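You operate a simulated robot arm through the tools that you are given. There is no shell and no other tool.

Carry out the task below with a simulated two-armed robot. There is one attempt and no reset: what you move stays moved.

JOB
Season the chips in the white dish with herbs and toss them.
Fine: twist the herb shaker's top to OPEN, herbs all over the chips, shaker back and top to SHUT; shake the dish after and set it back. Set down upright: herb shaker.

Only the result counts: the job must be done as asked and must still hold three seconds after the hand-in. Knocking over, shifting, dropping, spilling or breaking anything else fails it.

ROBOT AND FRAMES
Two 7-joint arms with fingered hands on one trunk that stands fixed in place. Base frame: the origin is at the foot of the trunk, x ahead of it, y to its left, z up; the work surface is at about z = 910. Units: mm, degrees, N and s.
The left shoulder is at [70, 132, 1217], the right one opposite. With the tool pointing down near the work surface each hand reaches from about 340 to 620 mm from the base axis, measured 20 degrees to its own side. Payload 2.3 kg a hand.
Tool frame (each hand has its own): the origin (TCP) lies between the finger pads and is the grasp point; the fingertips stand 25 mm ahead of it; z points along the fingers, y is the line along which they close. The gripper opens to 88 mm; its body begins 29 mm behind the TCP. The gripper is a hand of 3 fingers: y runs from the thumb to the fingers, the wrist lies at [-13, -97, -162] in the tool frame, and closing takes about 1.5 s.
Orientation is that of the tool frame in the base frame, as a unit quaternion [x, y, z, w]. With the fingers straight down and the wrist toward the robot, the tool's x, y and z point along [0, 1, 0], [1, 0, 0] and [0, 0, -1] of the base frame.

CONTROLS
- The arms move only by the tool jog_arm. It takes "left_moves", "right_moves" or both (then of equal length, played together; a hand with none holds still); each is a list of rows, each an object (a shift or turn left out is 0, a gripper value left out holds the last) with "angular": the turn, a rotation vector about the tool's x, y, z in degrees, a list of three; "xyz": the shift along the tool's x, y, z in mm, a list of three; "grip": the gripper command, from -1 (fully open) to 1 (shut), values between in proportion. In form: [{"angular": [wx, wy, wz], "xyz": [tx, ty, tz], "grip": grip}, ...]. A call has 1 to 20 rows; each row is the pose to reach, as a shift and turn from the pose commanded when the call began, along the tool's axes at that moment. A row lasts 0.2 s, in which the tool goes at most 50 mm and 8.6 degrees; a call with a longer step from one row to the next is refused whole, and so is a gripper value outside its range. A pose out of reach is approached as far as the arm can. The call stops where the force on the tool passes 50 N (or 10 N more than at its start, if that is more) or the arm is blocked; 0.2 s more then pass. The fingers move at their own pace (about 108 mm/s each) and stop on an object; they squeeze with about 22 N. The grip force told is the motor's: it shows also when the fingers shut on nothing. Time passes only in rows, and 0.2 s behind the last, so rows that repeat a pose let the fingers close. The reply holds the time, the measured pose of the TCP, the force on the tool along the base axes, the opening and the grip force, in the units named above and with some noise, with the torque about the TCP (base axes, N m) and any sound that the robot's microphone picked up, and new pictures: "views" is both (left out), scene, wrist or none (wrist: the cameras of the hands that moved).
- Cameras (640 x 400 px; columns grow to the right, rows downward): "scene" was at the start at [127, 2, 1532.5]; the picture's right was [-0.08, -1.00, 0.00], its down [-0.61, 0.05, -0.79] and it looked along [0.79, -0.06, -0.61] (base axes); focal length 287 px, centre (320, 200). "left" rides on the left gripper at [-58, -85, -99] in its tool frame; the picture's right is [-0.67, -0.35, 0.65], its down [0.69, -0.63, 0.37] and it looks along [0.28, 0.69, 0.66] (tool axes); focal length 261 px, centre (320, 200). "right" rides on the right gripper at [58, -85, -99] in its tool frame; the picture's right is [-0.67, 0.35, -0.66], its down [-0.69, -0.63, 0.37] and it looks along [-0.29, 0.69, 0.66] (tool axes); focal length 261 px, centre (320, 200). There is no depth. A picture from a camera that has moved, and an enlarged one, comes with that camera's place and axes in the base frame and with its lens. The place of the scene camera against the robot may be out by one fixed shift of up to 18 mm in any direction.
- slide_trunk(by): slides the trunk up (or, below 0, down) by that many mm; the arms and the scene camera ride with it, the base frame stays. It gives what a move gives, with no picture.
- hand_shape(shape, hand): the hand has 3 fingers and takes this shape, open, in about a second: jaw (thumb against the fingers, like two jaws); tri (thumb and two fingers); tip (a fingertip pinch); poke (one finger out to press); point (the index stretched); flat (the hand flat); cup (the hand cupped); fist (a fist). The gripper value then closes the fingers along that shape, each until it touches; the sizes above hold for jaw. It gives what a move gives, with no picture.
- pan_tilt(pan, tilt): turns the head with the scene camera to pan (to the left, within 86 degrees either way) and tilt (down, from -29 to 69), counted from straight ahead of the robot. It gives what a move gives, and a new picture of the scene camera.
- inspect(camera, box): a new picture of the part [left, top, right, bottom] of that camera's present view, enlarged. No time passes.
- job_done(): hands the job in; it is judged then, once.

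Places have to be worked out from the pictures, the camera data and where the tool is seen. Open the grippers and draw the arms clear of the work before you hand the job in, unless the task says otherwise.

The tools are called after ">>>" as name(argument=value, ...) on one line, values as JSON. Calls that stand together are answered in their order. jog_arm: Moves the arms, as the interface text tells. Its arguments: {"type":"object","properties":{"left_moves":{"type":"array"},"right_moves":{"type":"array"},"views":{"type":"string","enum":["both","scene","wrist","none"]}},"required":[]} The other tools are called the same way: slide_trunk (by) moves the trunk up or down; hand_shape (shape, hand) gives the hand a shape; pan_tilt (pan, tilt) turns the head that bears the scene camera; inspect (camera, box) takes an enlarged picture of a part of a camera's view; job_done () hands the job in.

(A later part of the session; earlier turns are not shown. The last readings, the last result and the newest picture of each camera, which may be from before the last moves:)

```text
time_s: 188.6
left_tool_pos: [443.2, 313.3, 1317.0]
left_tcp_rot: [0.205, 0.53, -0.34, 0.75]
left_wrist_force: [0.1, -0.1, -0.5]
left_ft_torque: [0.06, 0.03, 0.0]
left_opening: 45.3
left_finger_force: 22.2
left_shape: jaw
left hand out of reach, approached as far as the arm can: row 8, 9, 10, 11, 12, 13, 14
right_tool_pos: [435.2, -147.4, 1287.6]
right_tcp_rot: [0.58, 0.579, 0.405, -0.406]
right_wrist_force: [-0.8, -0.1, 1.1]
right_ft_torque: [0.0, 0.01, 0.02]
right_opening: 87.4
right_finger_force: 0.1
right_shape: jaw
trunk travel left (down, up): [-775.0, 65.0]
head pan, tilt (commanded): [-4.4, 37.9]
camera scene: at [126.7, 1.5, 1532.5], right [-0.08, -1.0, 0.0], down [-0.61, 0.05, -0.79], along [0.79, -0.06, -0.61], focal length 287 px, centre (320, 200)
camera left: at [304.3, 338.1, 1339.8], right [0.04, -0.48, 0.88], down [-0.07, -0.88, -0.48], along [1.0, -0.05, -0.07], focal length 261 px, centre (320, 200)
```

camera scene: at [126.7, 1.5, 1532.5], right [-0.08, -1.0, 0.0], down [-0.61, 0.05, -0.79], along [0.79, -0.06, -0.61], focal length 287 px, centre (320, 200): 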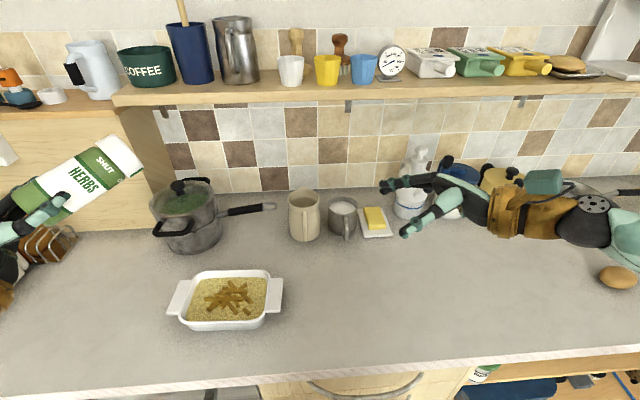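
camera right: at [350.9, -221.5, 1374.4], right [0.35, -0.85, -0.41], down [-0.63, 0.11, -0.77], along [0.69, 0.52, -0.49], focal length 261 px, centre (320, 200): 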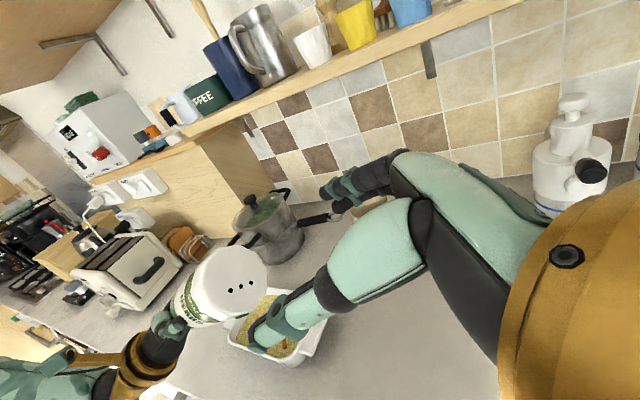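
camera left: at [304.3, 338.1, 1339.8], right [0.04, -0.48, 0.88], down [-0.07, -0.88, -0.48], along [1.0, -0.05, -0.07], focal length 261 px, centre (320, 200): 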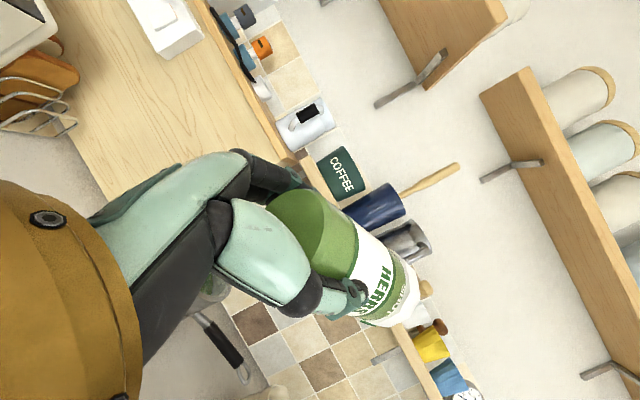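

The shaker points up again (cap at about (514, 241, 1355)). I bring the left hand back toward the meeting place near the middle, turning to the facing pose.

>>> jog_arm(left_moves=[{"angular": [5.1, -0.3, -1.75], "xyz": [20, -18, 12.5]}, {"angular": [10.2, -0.6, -3.5], "xyz": [40, -36, 25]}, {"angular": [15.4, -0.9, -5.2], "xyz": [60, -54, 37.7]}, {"angular": [20.5, -1.2, -7], "xyz": [80.5, -72.3, 50]}, {"angular": [25.6, -1.5, -8.7], "xyz": [100.7, -90.4, 62.8]}, {"angular": [30.7, -1.9, -10.5], "xyz": [120.8, -108.4, 75.4]}, {"angular": [35.9, -2.2, -12.2], "xyz": [141, -126.5, 88]}, {"angular": [41, -2.5, -14], "xyz": [161, -144.6, 100.5]}, {"angular": [41, -2.5, -14], "xyz": [161, -144.6, 100.5]}])

>>> inspect(camera="scene", box=[100, 220, 320, 380])

```text
time_s: 190.6
left_tool_pos: [439.1, 96.1, 1204.5]
left_tcp_rot: [0.381, 0.383, -0.594, 0.596]
left_wrist_force: [0.3, 0.3, -0.9]
left_ft_torque: [0.04, 0.04, 0.0]
left_opening: 44.8
left_finger_force: 21.7
left_shape: jaw
left hand out of reach, approached as far as the arm can: row 1, 2, 3, 4, 5, 6
right_tool_pos: [432.1, -145.8, 1288.8]
right_tcp_rot: [0.579, 0.581, 0.405, -0.404]
right_wrist_force: [-0.1, -0.7, -0.3]
right_ft_torque: [-0.03, -0.02, -0.04]
right_opening: 87.6
right_finger_force: 0.1
right_shape: jaw
trunk travel left (down, up): [-775.0, 65.0]
head pan, tilt (commanded): [-4.4, 37.9]
camera scene: at [123.6, 3.3, 1532.8], right [-0.08, -1.0, 0.0], down [-0.61, 0.05, -0.79], along [0.79, -0.06, -0.61], focal length 287 px, centre (320, 200)
camera left: at [353.4, 210.4, 1216.1], right [-0.35, -0.32, 0.88], down [-0.63, -0.62, -0.47], along [0.7, -0.72, 0.02], focal length 261 px, centre (320, 200)
```

scene: 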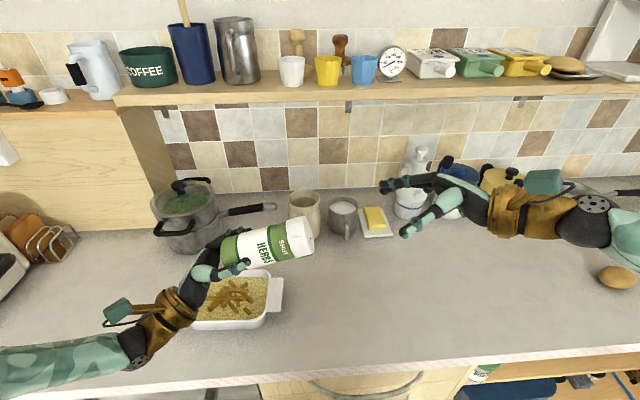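
left: 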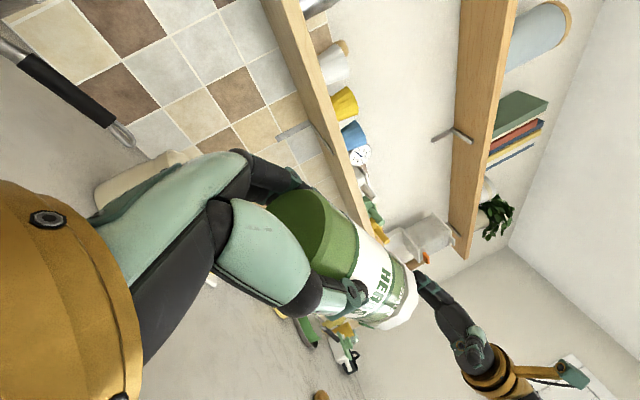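

```text
2.50 times, centred on (210, 300) of scene
camera zoom: at [123.6, 3.3, 1532.8], right [-0.08, -1.0, 0.0], down [-0.61, 0.05, -0.79], along [0.79, -0.06, -0.61], focal length 717 px, centre (595, -50)
```

zoom: 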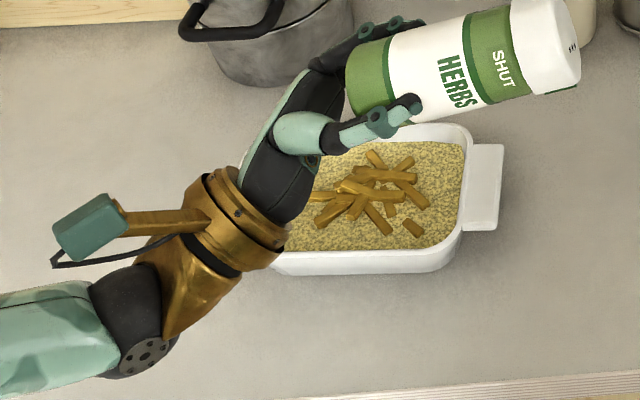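

The shaker is back in front, still cap-up though it sagged a little in the grip; the chips look evenly brown and the counter is clean. I move the left hand on to the meeting place and then measure the cap's position.

>>> jog_arm(left_moves=[{"xyz": [5, -1.5, 11]}, {"xyz": [10, -3, 22]}, {"xyz": [15.2, -4.6, 33.3]}, {"xyz": [15.2, -4.6, 33.3]}])

>>> inspect(camera="right", box=[120, 200, 340, 380])

>>> inspect(camera="scene", box=[210, 160, 390, 290])

```text
time_s: 191.6
left_tool_pos: [438.2, 57.8, 1206.1]
left_tcp_rot: [0.381, 0.383, -0.594, 0.596]
left_wrist_force: [0.1, -0.7, -2.0]
left_ft_torque: [0.05, 0.03, 0.05]
left_opening: 44.8
left_finger_force: 22.6
left_shape: jaw
right_tool_pos: [435.8, -148.6, 1286.7]
right_tcp_rot: [0.579, 0.58, 0.406, -0.405]
right_wrist_force: [0.3, -0.2, -0.8]
right_ft_torque: [-0.03, 0.0, -0.01]
right_opening: 87.5
right_finger_force: 0.0
right_shape: jaw
trunk travel left (down, up): [-775.0, 65.0]
head pan, tilt (commanded): [-4.4, 37.9]
camera scene: at [127.8, 1.7, 1532.4], right [-0.08, -1.0, 0.0], down [-0.61, 0.05, -0.79], along [0.79, -0.06, -0.62], focal length 287 px, centre (320, 200)
camera left: at [352.3, 172.1, 1217.5], right [-0.35, -0.32, 0.88], down [-0.63, -0.62, -0.47], along [0.7, -0.72, 0.01], focal length 261 px, centre (320, 200)
```

scene: 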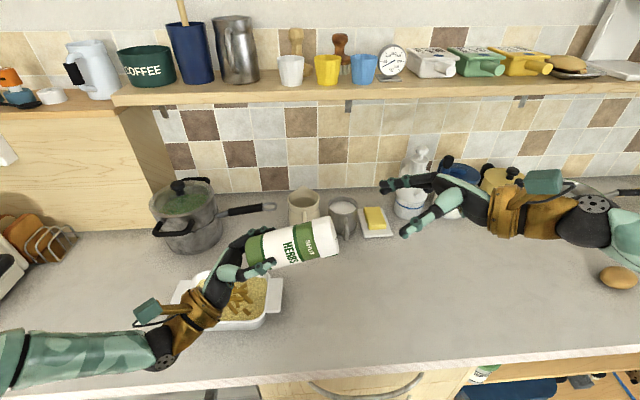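
left: 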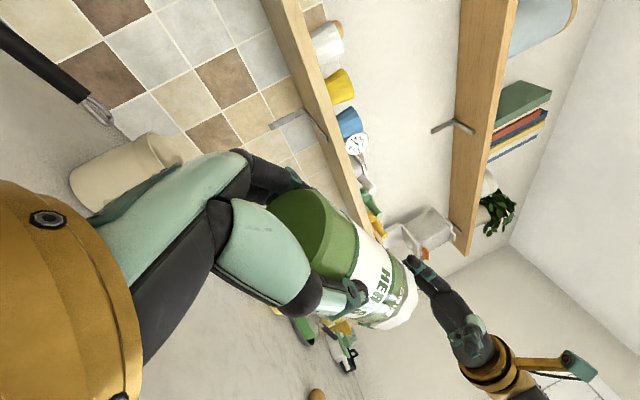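

```text
2.22 times, centred on (230, 290) of right
camera zoom: at [351.2, -221.5, 1374.2], right [0.35, -0.84, -0.41], down [-0.63, 0.11, -0.77], along [0.69, 0.52, -0.49], focal length 579 px, centre (520, 0)
```

zoom: 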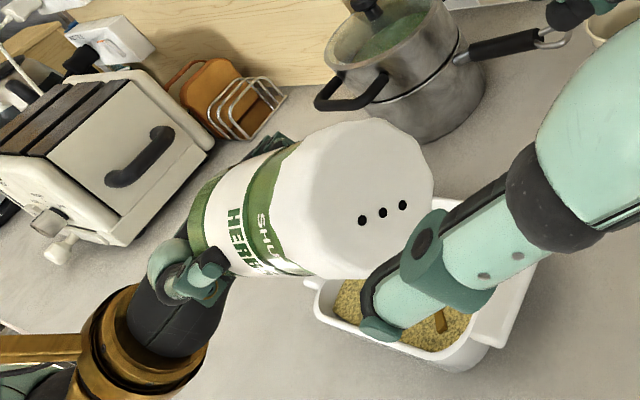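

```text
3.08 times, centred on (300, 225) of scene
camera zoom: at [127.8, 1.7, 1532.4], right [-0.08, -1.0, 0.0], down [-0.61, 0.05, -0.79], along [0.79, -0.06, -0.62], focal length 883 px, centre (382, 123)
```

zoom: 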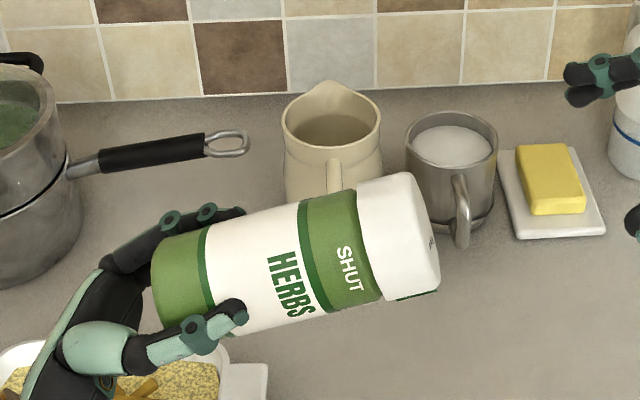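

From both views the cap's top centre is at about (436, -50, 1230) and the shaker is pitched about 12.5° up. I align the right hand to that axis at an 80 mm stand-off.

>>> jog_arm(right_moves=[{"angular": [0, 3.7, 0], "xyz": [-15, -0.7, 16]}, {"angular": [0, 7.5, 0], "xyz": [-30.6, -1.4, 32]}, {"angular": [0, 7.5, 0], "xyz": [-30.6, -1.4, 32]}])

>>> inspect(camera="right", box=[130, 180, 350, 360])

>>> inspect(camera="scene", box=[230, 160, 410, 290])

```text
time_s: 192.4
left_tool_pos: [437.0, 58.3, 1207.4]
left_tcp_rot: [0.38, 0.384, -0.595, 0.595]
left_wrist_force: [0.5, 0.5, -0.2]
left_ft_torque: [0.03, 0.03, 0.03]
left_opening: 44.7
left_finger_force: 21.9
left_shape: jaw
right_tool_pos: [434.3, -127.0, 1246.7]
right_tcp_rot: [0.552, 0.551, 0.443, -0.442]
right_wrist_force: [0.4, -0.4, -0.2]
right_ft_torque: [-0.01, 0.04, 0.05]
right_opening: 87.8
right_finger_force: 0.1
right_shape: jaw
trunk travel left (down, up): [-775.0, 65.0]
head pan, tilt (commanded): [-4.4, 37.9]
camera scene: at [126.9, 2.3, 1532.5], right [-0.08, -1.0, 0.0], down [-0.61, 0.05, -0.79], along [0.79, -0.06, -0.61], focal length 287 px, centre (320, 200)
camera right: at [349.5, -212.4, 1323.4], right [0.35, -0.78, -0.51], down [-0.63, 0.21, -0.75], along [0.69, 0.58, -0.42], focal length 261 px, centre (320, 200)
```

scene: 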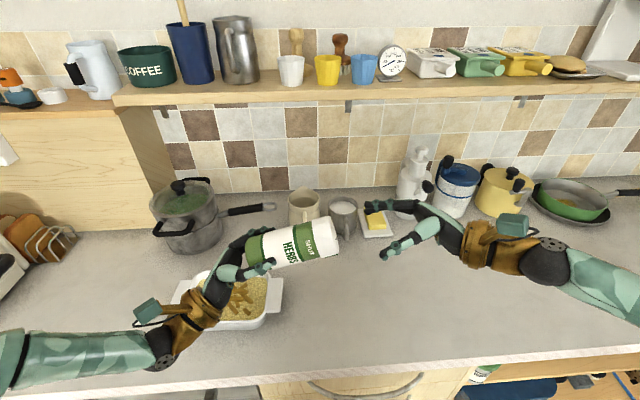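
right: 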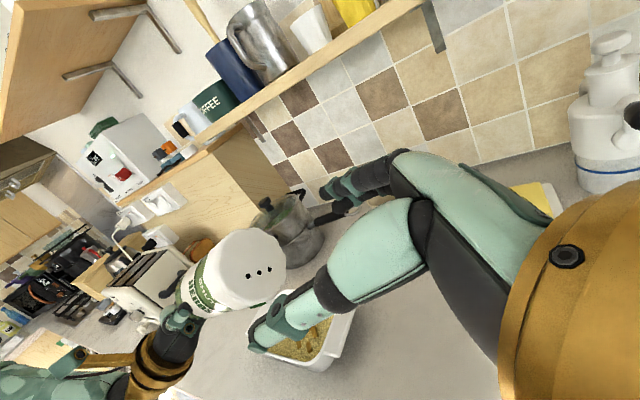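

```text
2.22 times, centred on (240, 270) of right
camera zoom: at [349.5, -212.4, 1323.4], right [0.35, -0.78, -0.51], down [-0.63, 0.21, -0.75], along [0.69, 0.58, -0.42], focal length 579 px, centre (498, 44)
```

zoom: 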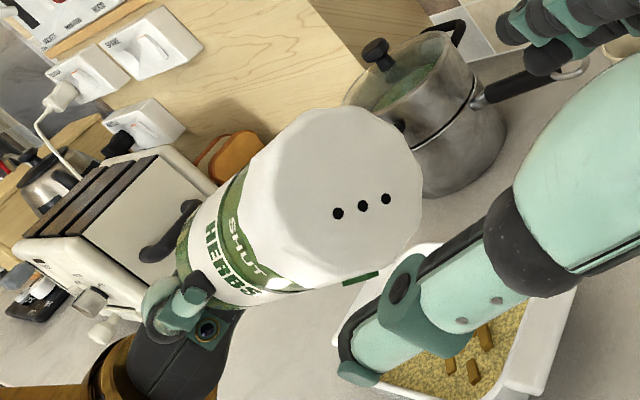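

```text
3.08 times, centred on (320, 225) of scene
camera zoom: at [126.9, 2.3, 1532.5], right [-0.08, -1.0, 0.0], down [-0.61, 0.05, -0.79], along [0.79, -0.06, -0.61], focal length 883 px, centre (320, 123)
```

zoom: 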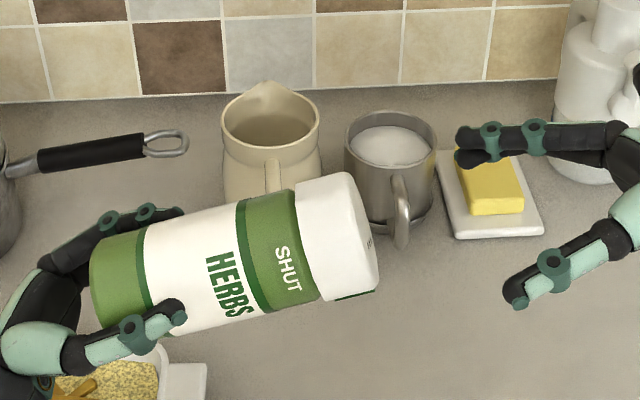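

The cap centre lies right on the right hand's axis. I advance 77 mm so the fingers straddle the cap only, then close.

>>> jog_arm(right_moves=[{"xyz": [0, 1.2, 20]}, {"xyz": [0, 1.2, 40]}, {"xyz": [0, 1.2, 58]}, {"xyz": [0, 1.2, 70]}, {"xyz": [0, 1.2, 77]}, {"xyz": [0, 1.2, 77]}])

>>> inspect(camera="scene", box=[230, 160, 410, 290])

>>> inspect(camera="right", box=[180, 160, 380, 340])

```text
time_s: 193.8
left_tool_pos: [438.6, 58.3, 1206.2]
left_tcp_rot: [-0.381, -0.383, 0.595, -0.595]
left_wrist_force: [0.3, 0.4, -1.3]
left_ft_torque: [0.02, 0.02, 0.0]
left_opening: 44.7
left_finger_force: 22.3
left_shape: jaw
right_tool_pos: [435.9, -52.1, 1232.2]
right_tcp_rot: [0.552, 0.552, 0.443, -0.442]
right_wrist_force: [-0.1, 0.0, -0.1]
right_ft_torque: [-0.01, 0.01, 0.0]
right_opening: 87.8
right_finger_force: 0.0
right_shape: jaw
trunk travel left (down, up): [-775.0, 65.0]
head pan, tilt (commanded): [-4.4, 37.9]
camera scene: at [127.3, 1.9, 1532.5], right [-0.08, -1.0, 0.0], down [-0.61, 0.05, -0.79], along [0.79, -0.06, -0.61], focal length 287 px, centre (320, 200)
camera right: at [350.6, -137.0, 1307.9], right [0.35, -0.78, -0.51], down [-0.63, 0.21, -0.75], along [0.69, 0.58, -0.42], focal length 261 px, centre (320, 200)
```

scene: 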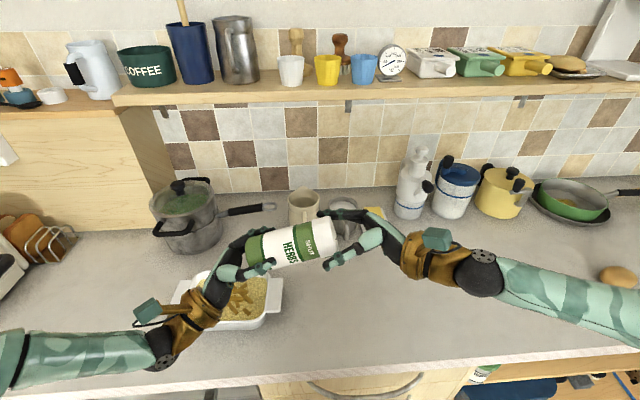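
right: 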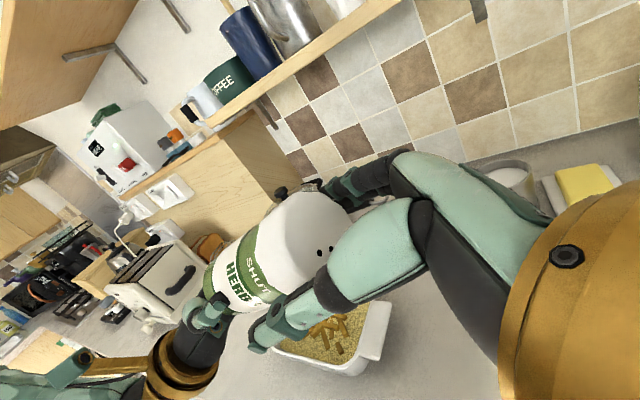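

```text
3.08 times, centred on (320, 225) of scene
camera zoom: at [127.3, 1.9, 1532.5], right [-0.08, -1.0, 0.0], down [-0.61, 0.05, -0.79], along [0.79, -0.06, -0.61], focal length 883 px, centre (320, 123)
```

zoom: 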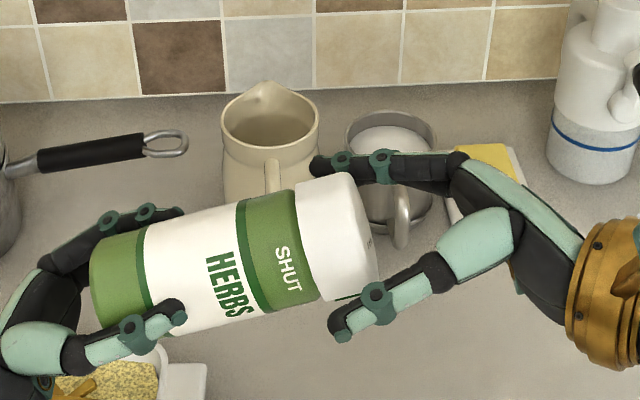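

```text
2.22 times, centred on (280, 250) of right
camera zoom: at [350.6, -137.0, 1307.9], right [0.35, -0.78, -0.51], down [-0.63, 0.21, -0.75], along [0.69, 0.58, -0.42], focal length 579 px, centre (409, 89)
```

zoom: 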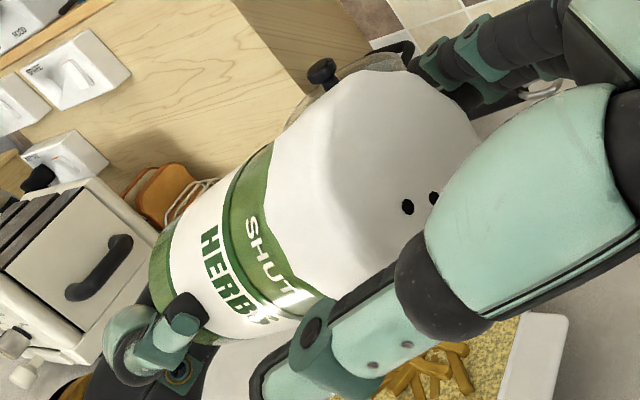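

The fingers straddle only the cap. I close the right hand on it.

>>> jog_arm(right_moves=[{"grip": 0.2}, {"grip": 0.2}, {"grip": 1}, {"grip": 1}, {"grip": 1}, {"grip": 1}, {"grip": 1}, {"grip": 1}, {"grip": 1}], views="scene")

>>> inspect(camera="scene", box=[230, 160, 410, 290])

```text
time_s: 195.8
left_tool_pos: [438.6, 58.8, 1206.9]
left_tcp_rot: [0.381, 0.383, -0.595, 0.595]
left_wrist_force: [-2.4, -1.5, -1.8]
left_ft_torque: [0.05, -0.01, -0.14]
left_opening: 45.1
left_finger_force: 21.8
left_shape: jaw
right_tool_pos: [435.2, -53.0, 1231.7]
right_tcp_rot: [0.552, 0.552, 0.442, -0.442]
right_wrist_force: [2.6, 1.0, -0.7]
right_ft_torque: [-0.01, -0.04, -0.07]
right_opening: 49.5
right_finger_force: 21.3
right_shape: jaw
trunk travel left (down, up): [-775.0, 65.0]
head pan, tilt (commanded): [-4.4, 37.9]
camera scene: at [127.4, 1.9, 1532.5], right [-0.08, -1.0, 0.0], down [-0.61, 0.05, -0.79], along [0.79, -0.06, -0.61], focal length 287 px, centre (320, 200)
```

scene: 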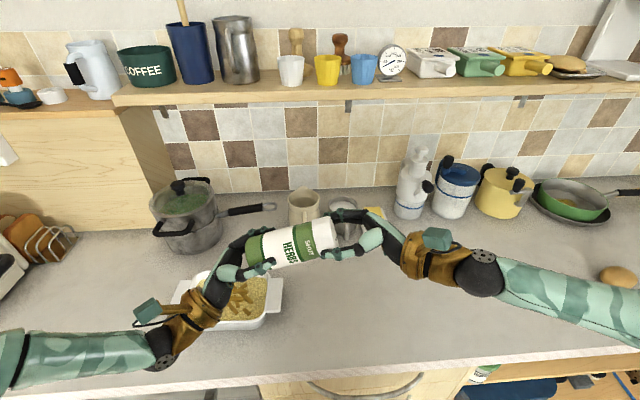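

```text
3.08 times, centred on (320, 225) of scene
camera zoom: at [127.4, 1.9, 1532.5], right [-0.08, -1.0, 0.0], down [-0.61, 0.05, -0.79], along [0.79, -0.06, -0.61], focal length 883 px, centre (320, 123)
```

zoom: 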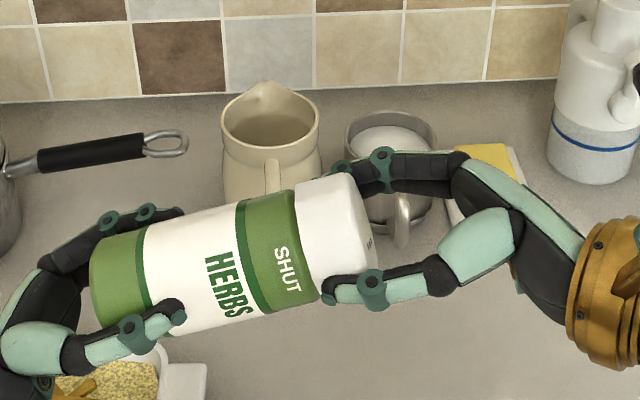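

Both hold it. I open the left hand, then draw the shaker out of it with the right hand along the axis.

>>> jog_arm(left_moves=[{"grip": 0.2}, {"grip": -0.4}, {"grip": -1}, {"grip": -1}, {"grip": -1}, {"grip": -1}, {"grip": -1}, {"grip": -1}, {"grip": -1}], right_moves=[{"xyz": [0, 0, 0]}, {"xyz": [0, 0, 0]}, {"xyz": [0, 0, 0]}, {"xyz": [0, 0, 0]}, {"xyz": [0, 0, -12]}, {"xyz": [0, 0, -30]}, {"xyz": [0, 0, -52]}, {"xyz": [0, 0, -75]}, {"xyz": [0, 0, -75]}])

>>> inspect(camera="scene", box=[230, 160, 430, 300])

```text
time_s: 197.8
left_tool_pos: [439.0, 57.7, 1206.5]
left_tcp_rot: [0.381, 0.384, -0.594, 0.596]
left_wrist_force: [0.1, 0.0, -0.3]
left_ft_torque: [-0.01, -0.01, -0.02]
left_opening: 87.1
left_finger_force: 0.0
left_shape: jaw
right_tool_pos: [435.0, -125.7, 1248.0]
right_tcp_rot: [0.552, 0.551, 0.441, -0.443]
right_wrist_force: [0.8, -0.5, -1.1]
right_ft_torque: [-0.08, 0.01, 0.04]
right_opening: 49.3
right_finger_force: 22.2
right_shape: jaw
trunk travel left (down, up): [-775.0, 65.0]
head pan, tilt (commanded): [-4.4, 37.9]
camera scene: at [127.6, 2.1, 1532.4], right [-0.08, -1.0, 0.0], down [-0.61, 0.05, -0.79], along [0.79, -0.06, -0.61], focal length 287 px, centre (320, 200)
camera right: at [350.2, -210.3, 1325.3], right [0.35, -0.78, -0.51], down [-0.63, 0.21, -0.75], along [0.69, 0.58, -0.42], focal length 261 px, centre (320, 200)
camera left: at [352.1, 172.5, 1217.5], right [-0.35, -0.32, 0.88], down [-0.63, -0.62, -0.47], along [0.7, -0.72, 0.01], focal length 261 px, centre (320, 200)
```

scene: 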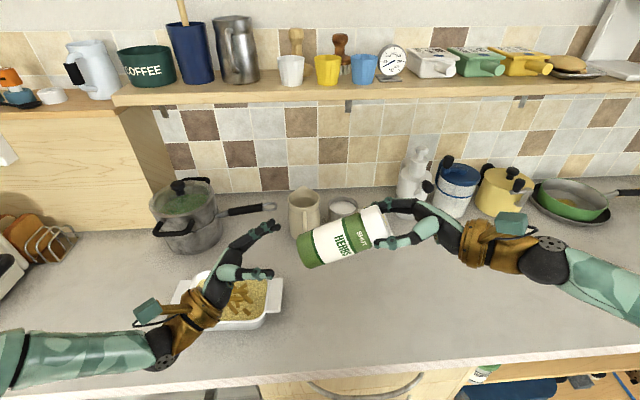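
right: 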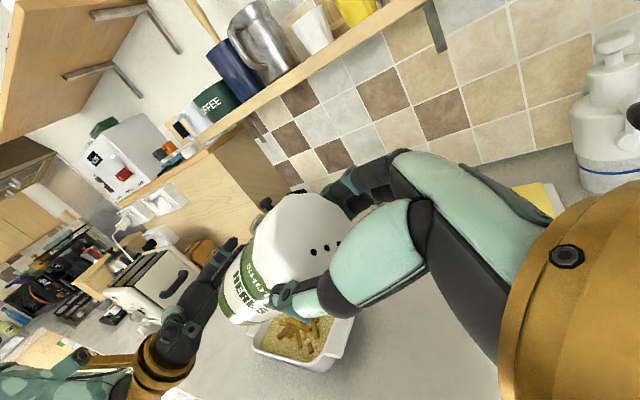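
left: 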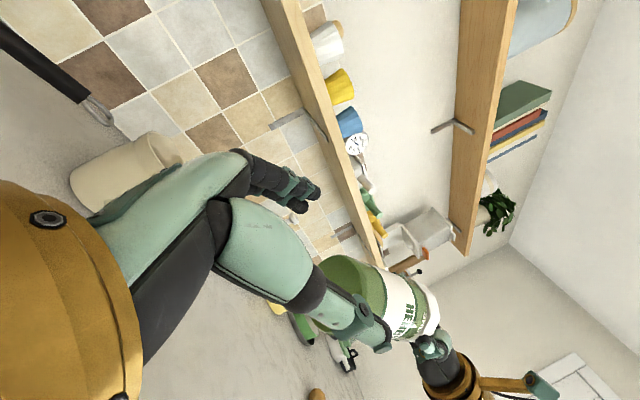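

```text
2.86 times, centred on (330, 230) of scene
camera zoom: at [127.6, 2.1, 1532.4], right [-0.08, -1.0, 0.0], down [-0.61, 0.05, -0.79], along [0.79, -0.06, -0.61], focal length 820 px, centre (291, 114)
```

zoom: 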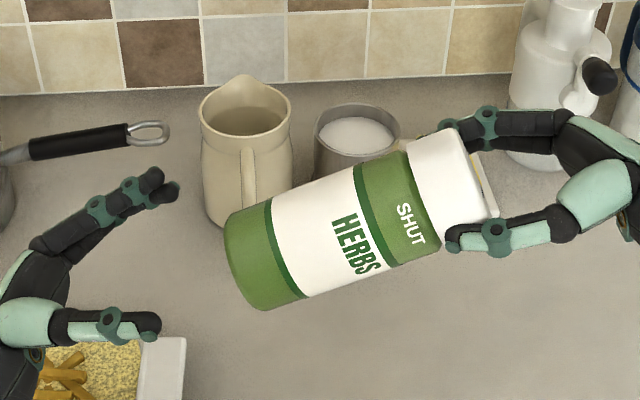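

The right hand holds the shaker by the cap again; it sags about 15° relative to the hand. I rotate the hand by 62°, which should bring the shaker itself upright, above the twisting spot at about (466, -118).

>>> jog_arm(right_moves=[{"angular": [0, -7.75, 0], "xyz": [-2, 4, 1.5]}, {"angular": [0, -15.5, 0], "xyz": [-4, 8, 3]}, {"angular": [0, -23.25, 0], "xyz": [-6, 12, 4.5]}, {"angular": [0, -31, 0], "xyz": [-8, 16, 6]}, {"angular": [0, -38.75, 0], "xyz": [-10, 20, 7.5]}, {"angular": [0, -46.5, 0], "xyz": [-12, 24, 9]}, {"angular": [0, -54.25, 0], "xyz": [-14, 28, 10.5]}, {"angular": [0, -62, 0], "xyz": [-15.9, 31, 11.7]}, {"angular": [0, -62, 0], "xyz": [-15.9, 31, 11.7]}])

>>> inspect(camera="scene", box=[290, 170, 450, 300])

```text
time_s: 199.8
left_tool_pos: [437.1, 57.6, 1206.6]
left_tcp_rot: [0.38, 0.384, -0.595, 0.596]
left_wrist_force: [-0.5, -0.2, -0.4]
left_ft_torque: [-0.02, 0.0, -0.02]
left_opening: 87.4
left_finger_force: 0.2
left_shape: jaw
right_tool_pos: [466.6, -118.3, 1229.0]
right_tcp_rot: [0.701, 0.701, 0.095, -0.095]
right_wrist_force: [-1.7, -0.4, -1.6]
right_ft_torque: [-0.02, -0.02, 0.01]
right_opening: 49.3
right_finger_force: 22.1
right_shape: jaw
trunk travel left (down, up): [-775.0, 65.0]
head pan, tilt (commanded): [-4.4, 37.9]
camera scene: at [127.4, 1.5, 1532.5], right [-0.08, -1.0, 0.0], down [-0.61, 0.05, -0.79], along [0.79, -0.06, -0.61], focal length 287 px, centre (320, 200)
camera right: at [381.9, -89.0, 1339.8], right [0.35, -0.82, 0.45], down [-0.63, -0.56, -0.53], along [0.69, -0.1, -0.71], focal length 261 px, centre (320, 200)
```

scene: 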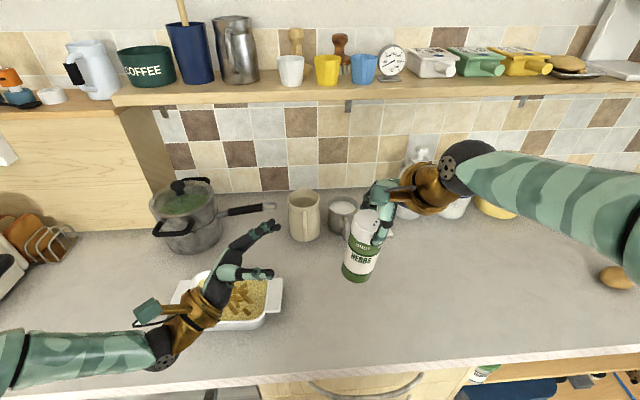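
right: 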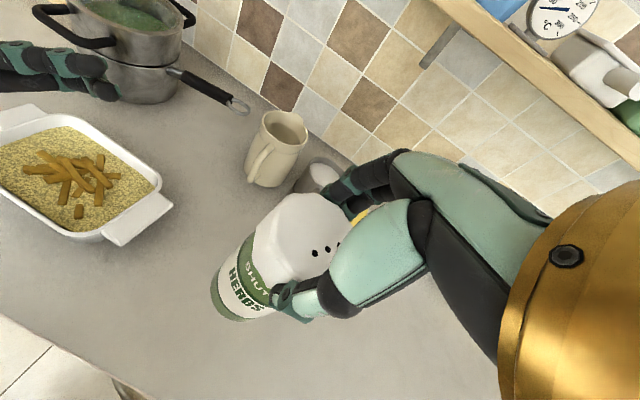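

```text
3.08 times, centred on (370, 235) of scene
camera zoom: at [127.4, 1.5, 1532.5], right [-0.08, -1.0, 0.0], down [-0.61, 0.05, -0.79], along [0.79, -0.06, -0.61], focal length 883 px, centre (166, 92)
```

zoom: 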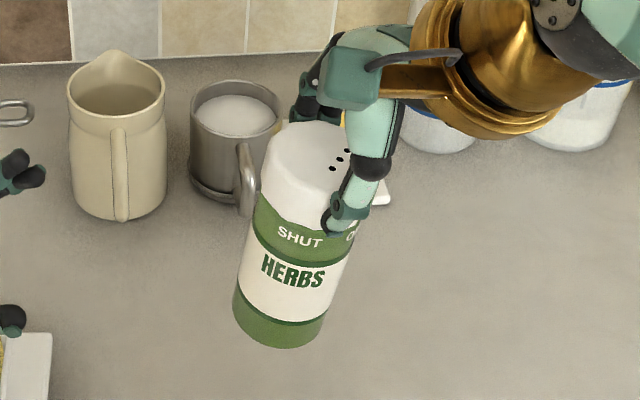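

It hangs within about 2° of upright. I correct that and lower it to just above the counter.

>>> jog_arm(right_moves=[{"angular": [0, -2.5, 0], "xyz": [-8, 0, 29]}, {"angular": [0, -2.5, 0], "xyz": [-18, 0, 65]}, {"angular": [0, -2.5, 0], "xyz": [-29, 0, 104]}, {"angular": [0, -2.5, 0], "xyz": [-38, 0, 138]}, {"angular": [0, -2.5, 0], "xyz": [-44, 0, 159]}, {"angular": [0, -2.5, 0], "xyz": [-47.3, 0, 170.6]}, {"angular": [0, -2.5, 0], "xyz": [-47.3, 0, 170.6]}])

>>> inspect(camera="scene", box=[300, 230, 440, 345])

```text
time_s: 201.4
left_tool_pos: [437.7, 59.6, 1206.3]
left_tcp_rot: [0.381, 0.384, -0.594, 0.595]
left_wrist_force: [0.4, -0.3, -0.1]
left_ft_torque: [0.0, -0.04, -0.01]
left_opening: 87.4
left_finger_force: 0.1
left_shape: jaw
right_tool_pos: [466.5, -118.5, 1051.8]
right_tcp_rot: [0.703, 0.702, 0.08, -0.081]
right_wrist_force: [0.5, 0.4, -1.2]
right_ft_torque: [0.0, 0.0, -0.03]
right_opening: 49.1
right_finger_force: 22.2
right_shape: jaw
trunk travel left (down, up): [-775.0, 65.0]
head pan, tilt (commanded): [-4.4, 37.9]
camera scene: at [127.5, 2.0, 1532.5], right [-0.08, -1.0, 0.0], down [-0.61, 0.05, -0.79], along [0.79, -0.06, -0.61], focal length 287 px, centre (320, 200)
camera right: at [381.3, -84.1, 1160.3], right [0.35, -0.8, 0.49], down [-0.63, -0.59, -0.51], along [0.69, -0.13, -0.71], focal length 261 px, centre (320, 200)
```

scene: 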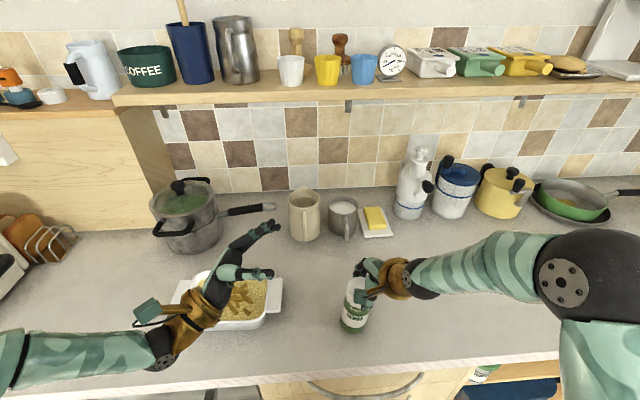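
right: 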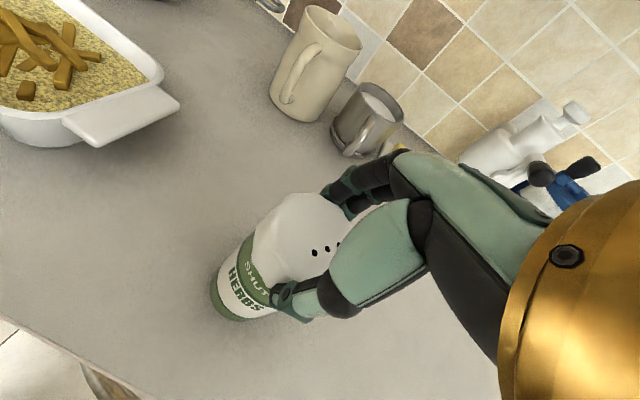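

```text
3.48 times, centred on (370, 288) of scene
camera zoom: at [127.5, 2.0, 1532.5], right [-0.08, -1.0, 0.0], down [-0.61, 0.05, -0.79], along [0.79, -0.06, -0.61], focal length 998 px, centre (146, -104)
```

zoom: 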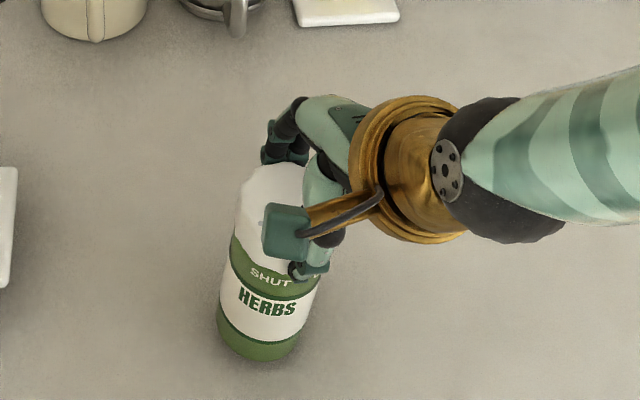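

It is still tilted about 4° (base to the left), so I rotate another -4° and lower gently to contact.

>>> jog_arm(right_moves=[{"angular": [0, -4, 0], "xyz": [0, 0, 0]}, {"angular": [0, -4, 0], "xyz": [-0.9, 0, 3.9]}, {"angular": [0, -4, 0], "xyz": [-1.6, 0, 6.8]}, {"angular": [0, -4, 0], "xyz": [-2, 0, 8.8]}, {"angular": [0, -4, 0], "xyz": [-2.3, 0, 9.8]}, {"angular": [0, -4, 0], "xyz": [-2.5, 0, 10.8]}, {"angular": [0, -4, 0], "xyz": [-2.5, 0, 10.8]}], views="none")

```text
time_s: 203.0
left_tool_pos: [436.5, 59.2, 1207.1]
left_tcp_rot: [0.381, 0.383, -0.595, 0.595]
left_wrist_force: [-0.5, 0.2, -0.4]
left_ft_torque: [0.01, -0.02, -0.02]
left_opening: 87.4
left_finger_force: 0.1
left_shape: jaw
right_tool_pos: [465.2, -117.7, 1041.6]
right_tcp_rot: [0.705, 0.705, 0.056, -0.056]
right_wrist_force: [0.8, -0.1, 0.5]
right_ft_torque: [-0.03, -0.03, 0.03]
right_opening: 49.4
right_finger_force: 22.5
right_shape: jaw
trunk travel left (down, up): [-775.0, 65.0]
head pan, tilt (commanded): [-4.4, 37.9]
```

I continue down 1 mm at a time until it touches.

>>> jog_arm(right_moves=[{"xyz": [-0.2, 0, 1]}, {"xyz": [-0.3, 0, 2]}, {"xyz": [-0.5, 0, 3]}, {"xyz": [-0.6, 0, 4]}, {"xyz": [-0.6, 0, 4]}])

>>> inspect(camera="scene", box=[300, 230, 440, 345])

```text
time_s: 204.2
left_tool_pos: [434.6, 60.9, 1207.5]
left_tcp_rot: [0.381, 0.383, -0.594, 0.596]
left_wrist_force: [-0.3, -0.4, 0.1]
left_ft_torque: [-0.03, -0.03, 0.0]
left_opening: 87.5
left_finger_force: 0.1
left_shape: jaw
right_tool_pos: [464.0, -117.5, 1039.8]
right_tcp_rot: [0.705, 0.705, 0.057, -0.054]
right_wrist_force: [4.4, 0.6, 20.0]
right_ft_torque: [0.02, -0.21, -0.01]
right_opening: 49.3
right_finger_force: 21.9
right_shape: jaw
trunk travel left (down, up): [-775.0, 65.0]
head pan, tilt (commanded): [-4.4, 37.9]
camera scene: at [124.3, 3.2, 1533.0], right [-0.08, -1.0, 0.0], down [-0.61, 0.05, -0.79], along [0.79, -0.06, -0.61], focal length 287 px, centre (320, 200)
camera right: at [379.7, -75.7, 1145.1], right [0.35, -0.76, 0.54], down [-0.63, -0.62, -0.47], along [0.7, -0.18, -0.69], focal length 261 px, centre (320, 200)
```

scene: 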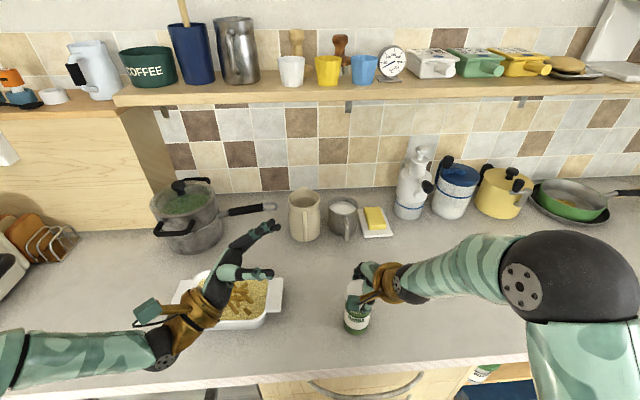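
right: 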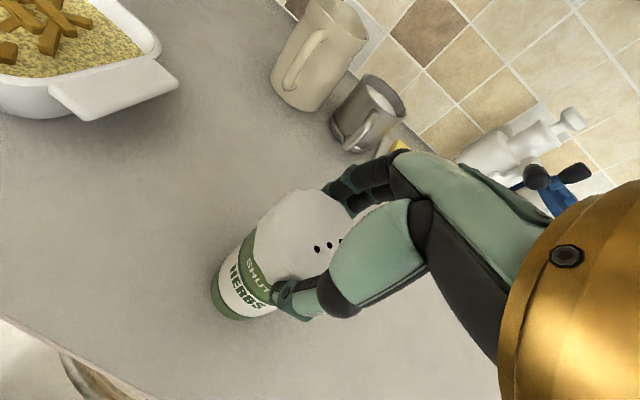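

```text
3.48 times, centred on (370, 288) of scene
camera zoom: at [124.3, 3.2, 1533.0], right [-0.08, -1.0, 0.0], down [-0.61, 0.05, -0.79], along [0.79, -0.06, -0.61], focal length 998 px, centre (146, -104)
```

zoom: 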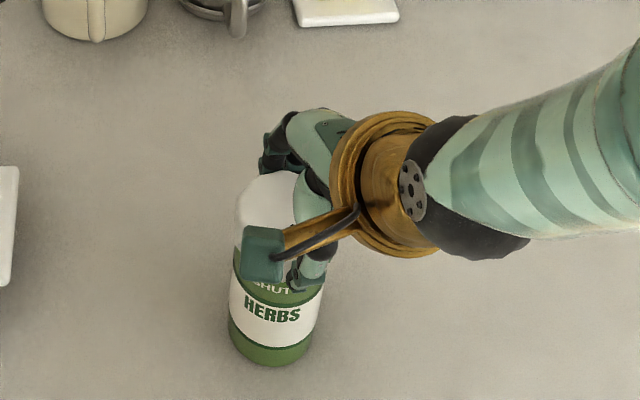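

It stands on the counter (20 N contact). I ease off, open the hand, rise clear and level the hand.

>>> jog_arm(right_moves=[{"xyz": [0.4, 0, -3]}, {"xyz": [0.5, 0, -4]}, {"xyz": [0.5, 0, -4], "grip": 0.4}, {"xyz": [0.5, 0, -4], "grip": -0.2}, {"xyz": [0.5, 0, -4], "grip": -1}, {"xyz": [0.5, 0, -4], "grip": -1}, {"xyz": [0.5, 0, -4], "grip": -1}, {"xyz": [4, 0, -25], "grip": -1}, {"xyz": [8, 0, -50], "grip": -1}, {"xyz": [12, 0, -75], "grip": -1}, {"xyz": [12, 0, -75], "angular": [0, -5, 0], "grip": -1}, {"xyz": [12, 0, -75], "angular": [0, -9.1, 0], "grip": -1}, {"xyz": [12, 0, -75], "angular": [0, -9.1, 0], "grip": -1}])

>>> inspect(camera="right", box=[140, 180, 340, 340])

>>> inspect(camera="scene", box=[300, 230, 440, 345])

```text
time_s: 207.0
left_tool_pos: [437.7, 56.8, 1207.0]
left_tcp_rot: [0.381, 0.384, -0.595, 0.595]
left_wrist_force: [-0.4, -0.7, -0.4]
left_ft_torque: [-0.01, -0.01, 0.0]
left_opening: 87.4
left_finger_force: 0.1
left_shape: jaw
right_tool_pos: [465.1, -118.3, 1112.9]
right_tcp_rot: [0.707, 0.707, 0.0, 0.0]
right_wrist_force: [0.3, 0.7, -0.6]
right_ft_torque: [-0.03, 0.01, 0.01]
right_opening: 87.8
right_finger_force: 0.0
right_shape: jaw
trunk travel left (down, up): [-775.0, 65.0]
head pan, tilt (commanded): [-4.4, 37.9]
camera scene: at [127.0, 1.4, 1532.5], right [-0.08, -1.0, 0.0], down [-0.61, 0.05, -0.79], along [0.79, -0.06, -0.61], focal length 287 px, centre (320, 200)
camera right: at [380.9, -60.9, 1211.0], right [0.35, -0.67, 0.66], down [-0.63, -0.69, -0.36], along [0.69, -0.29, -0.66], focal length 261 px, centre (320, 200)
```

scene: 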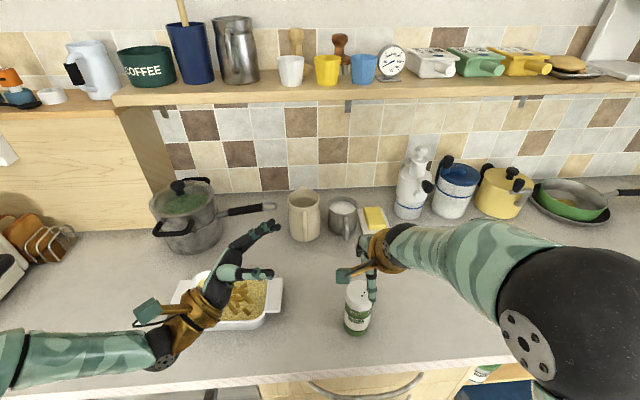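
right: 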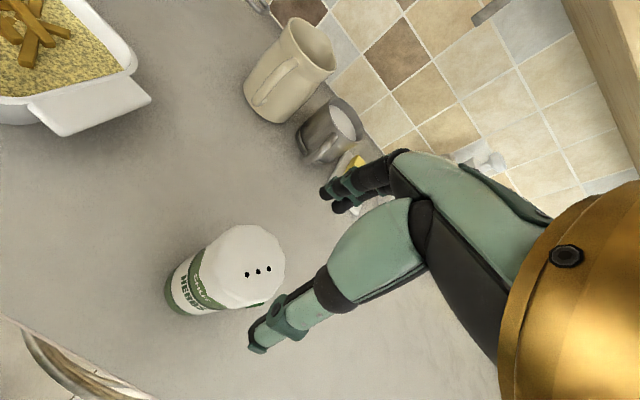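

```text
2.50 times, centred on (240, 260) of right
camera zoom: at [380.9, -60.9, 1211.0], right [0.35, -0.67, 0.66], down [-0.63, -0.69, -0.36], along [0.69, -0.29, -0.66], focal length 652 px, centre (520, 50)
```

zoom: 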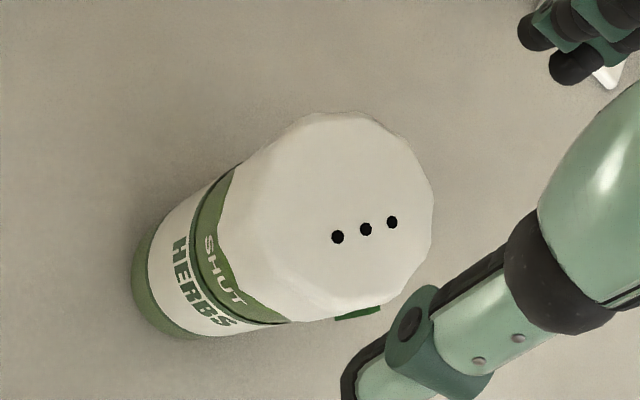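

```text
3.48 times, centred on (370, 288) of scene
camera zoom: at [127.0, 1.4, 1532.5], right [-0.08, -1.0, 0.0], down [-0.61, 0.05, -0.79], along [0.79, -0.06, -0.61], focal length 998 px, centre (146, -104)
```

zoom: 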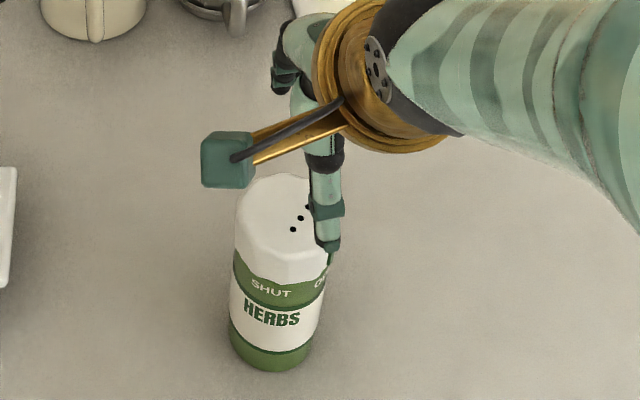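

The shaker stands upright. Its centre looks to be near (461, -114). I turn the hand to yaw 80° over it, ready to twist back clockwise.

>>> jog_arm(right_moves=[{"angular": [0, 0, -8], "xyz": [0.5, -0.4, 0]}, {"angular": [0, 0, -16], "xyz": [1, -0.8, 0]}, {"angular": [0, 0, -24], "xyz": [1.5, -1.2, 0]}, {"angular": [0, 0, -32], "xyz": [2, -1.6, 0]}, {"angular": [0, 0, -40], "xyz": [2.5, -2, 0]}, {"angular": [0, 0, -48], "xyz": [3, -2.4, 0]}, {"angular": [0, 0, -56], "xyz": [3.5, -2.8, 0]}, {"angular": [0, 0, -64], "xyz": [4, -3.2, 0]}, {"angular": [0, 0, -72], "xyz": [4.5, -3.5, 0]}, {"angular": [0, 0, -80], "xyz": [4.5, -3.5, 0]}, {"angular": [0, 0, -80], "xyz": [4.5, -3.5, 0]}])

>>> inspect(camera="right", box=[150, 180, 350, 340])

>>> inspect(camera="scene", box=[300, 230, 440, 345])

```text
time_s: 209.4
left_tool_pos: [438.0, 58.6, 1206.6]
left_tcp_rot: [0.381, 0.383, -0.594, 0.596]
left_wrist_force: [0.2, 0.1, 0.2]
left_ft_torque: [0.0, -0.02, -0.03]
left_opening: 87.6
left_finger_force: 0.0
left_shape: jaw
right_tool_pos: [462.4, -112.9, 1112.3]
right_tcp_rot: [0.086, 0.996, 0.0, 0.0]
right_wrist_force: [0.3, -0.7, 0.0]
right_ft_torque: [-0.02, 0.03, -0.01]
right_opening: 87.6
right_finger_force: 0.1
right_shape: jaw
trunk travel left (down, up): [-775.0, 65.0]
head pan, tilt (commanded): [-4.4, 37.9]
camera scene: at [126.9, 1.9, 1532.5], right [-0.08, -1.0, 0.0], down [-0.61, 0.05, -0.79], along [0.79, -0.06, -0.61], focal length 287 px, centre (320, 200)
camera right: at [391.7, -187.0, 1211.2], right [0.72, 0.23, 0.66], down [0.57, -0.74, -0.36], along [0.4, 0.63, -0.66], focal length 261 px, centre (320, 200)
```

scene: 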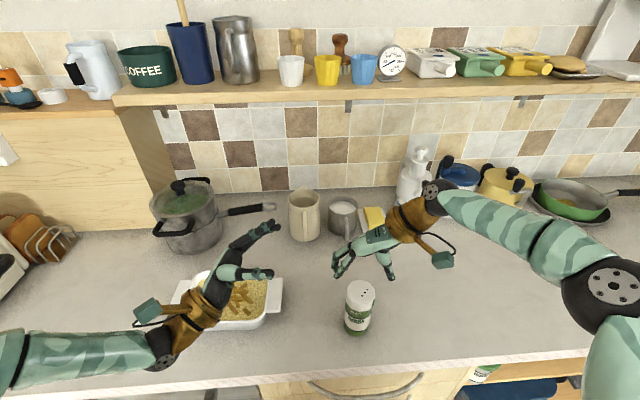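
right: 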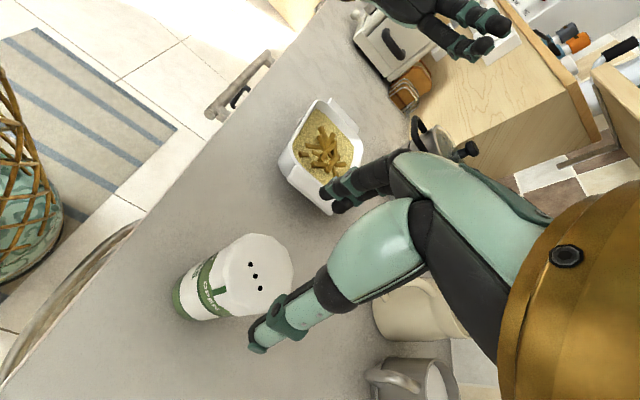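

```text
2.50 times, centred on (250, 260) of right
camera zoom: at [391.7, -187.0, 1211.2], right [0.72, 0.23, 0.66], down [0.57, -0.74, -0.36], along [0.4, 0.63, -0.66], focal length 652 px, centre (495, 50)
```

zoom: 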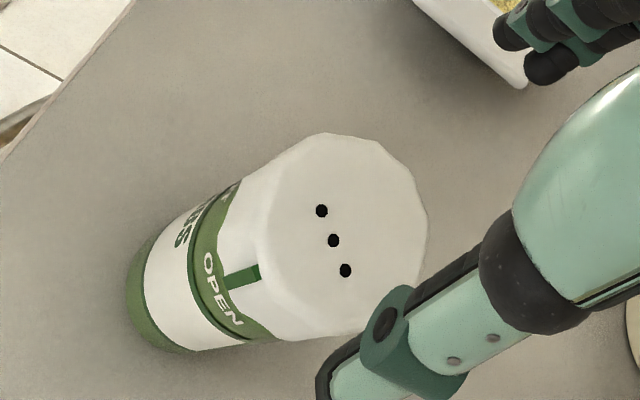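

```text
3.48 times, centred on (370, 288) of scene
camera zoom: at [126.9, 1.9, 1532.5], right [-0.08, -1.0, 0.0], down [-0.61, 0.05, -0.79], along [0.79, -0.06, -0.61], focal length 998 px, centre (146, -104)
```

zoom: 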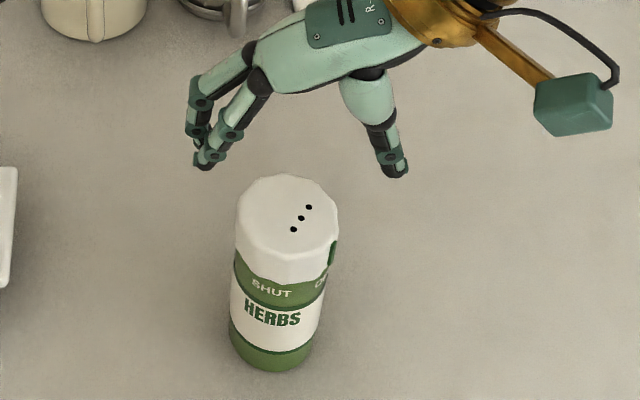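

The pointer is still at OPEN. I shift 2.5 mm to the cap's centre, descend to z ≈ 1041 and grip the cap.

>>> jog_arm(right_moves=[{"xyz": [-1.4, -2.3, 20]}, {"xyz": [-1.4, -2.3, 42]}, {"xyz": [-1.4, -2.3, 60]}, {"xyz": [-1.4, -2.3, 71.5]}, {"xyz": [-1.4, -2.3, 71.5]}, {"xyz": [-1.4, -2.3, 71.5], "grip": 0.2}, {"xyz": [-1.4, -2.3, 71.5], "grip": 1}, {"xyz": [-1.4, -2.3, 71.5], "grip": 1}, {"xyz": [-1.4, -2.3, 71.5], "grip": 1}, {"xyz": [-1.4, -2.3, 71.5], "grip": 1}, {"xyz": [-1.4, -2.3, 71.5], "grip": 1}, {"xyz": [-1.4, -2.3, 71.5], "grip": 1}, {"xyz": [-1.4, -2.3, 71.5], "grip": 1}], views="wrist")

```text
time_s: 212.2
left_tool_pos: [436.8, 57.9, 1206.2]
left_tcp_rot: [-0.381, -0.383, 0.595, -0.595]
left_wrist_force: [0.0, -0.7, 0.9]
left_ft_torque: [0.01, -0.04, -0.02]
left_opening: 87.5
left_finger_force: 0.0
left_shape: jaw
right_tool_pos: [464.4, -115.7, 1042.6]
right_tcp_rot: [0.087, 0.996, -0.001, 0.0]
right_wrist_force: [0.6, 0.0, -0.5]
right_ft_torque: [-0.01, 0.04, 0.03]
right_opening: 49.5
right_finger_force: 22.3
right_shape: jaw
trunk travel left (down, up): [-775.0, 65.0]
head pan, tilt (commanded): [-4.4, 37.9]
camera right: at [392.9, -189.4, 1141.1], right [0.72, 0.23, 0.65], down [0.57, -0.74, -0.36], along [0.4, 0.63, -0.66], focal length 261 px, centre (320, 200)
```

right: 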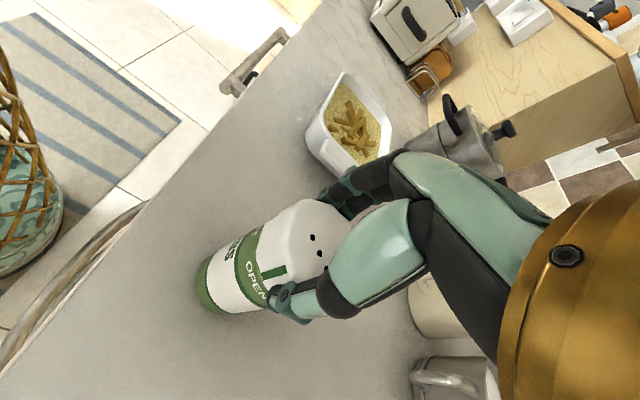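

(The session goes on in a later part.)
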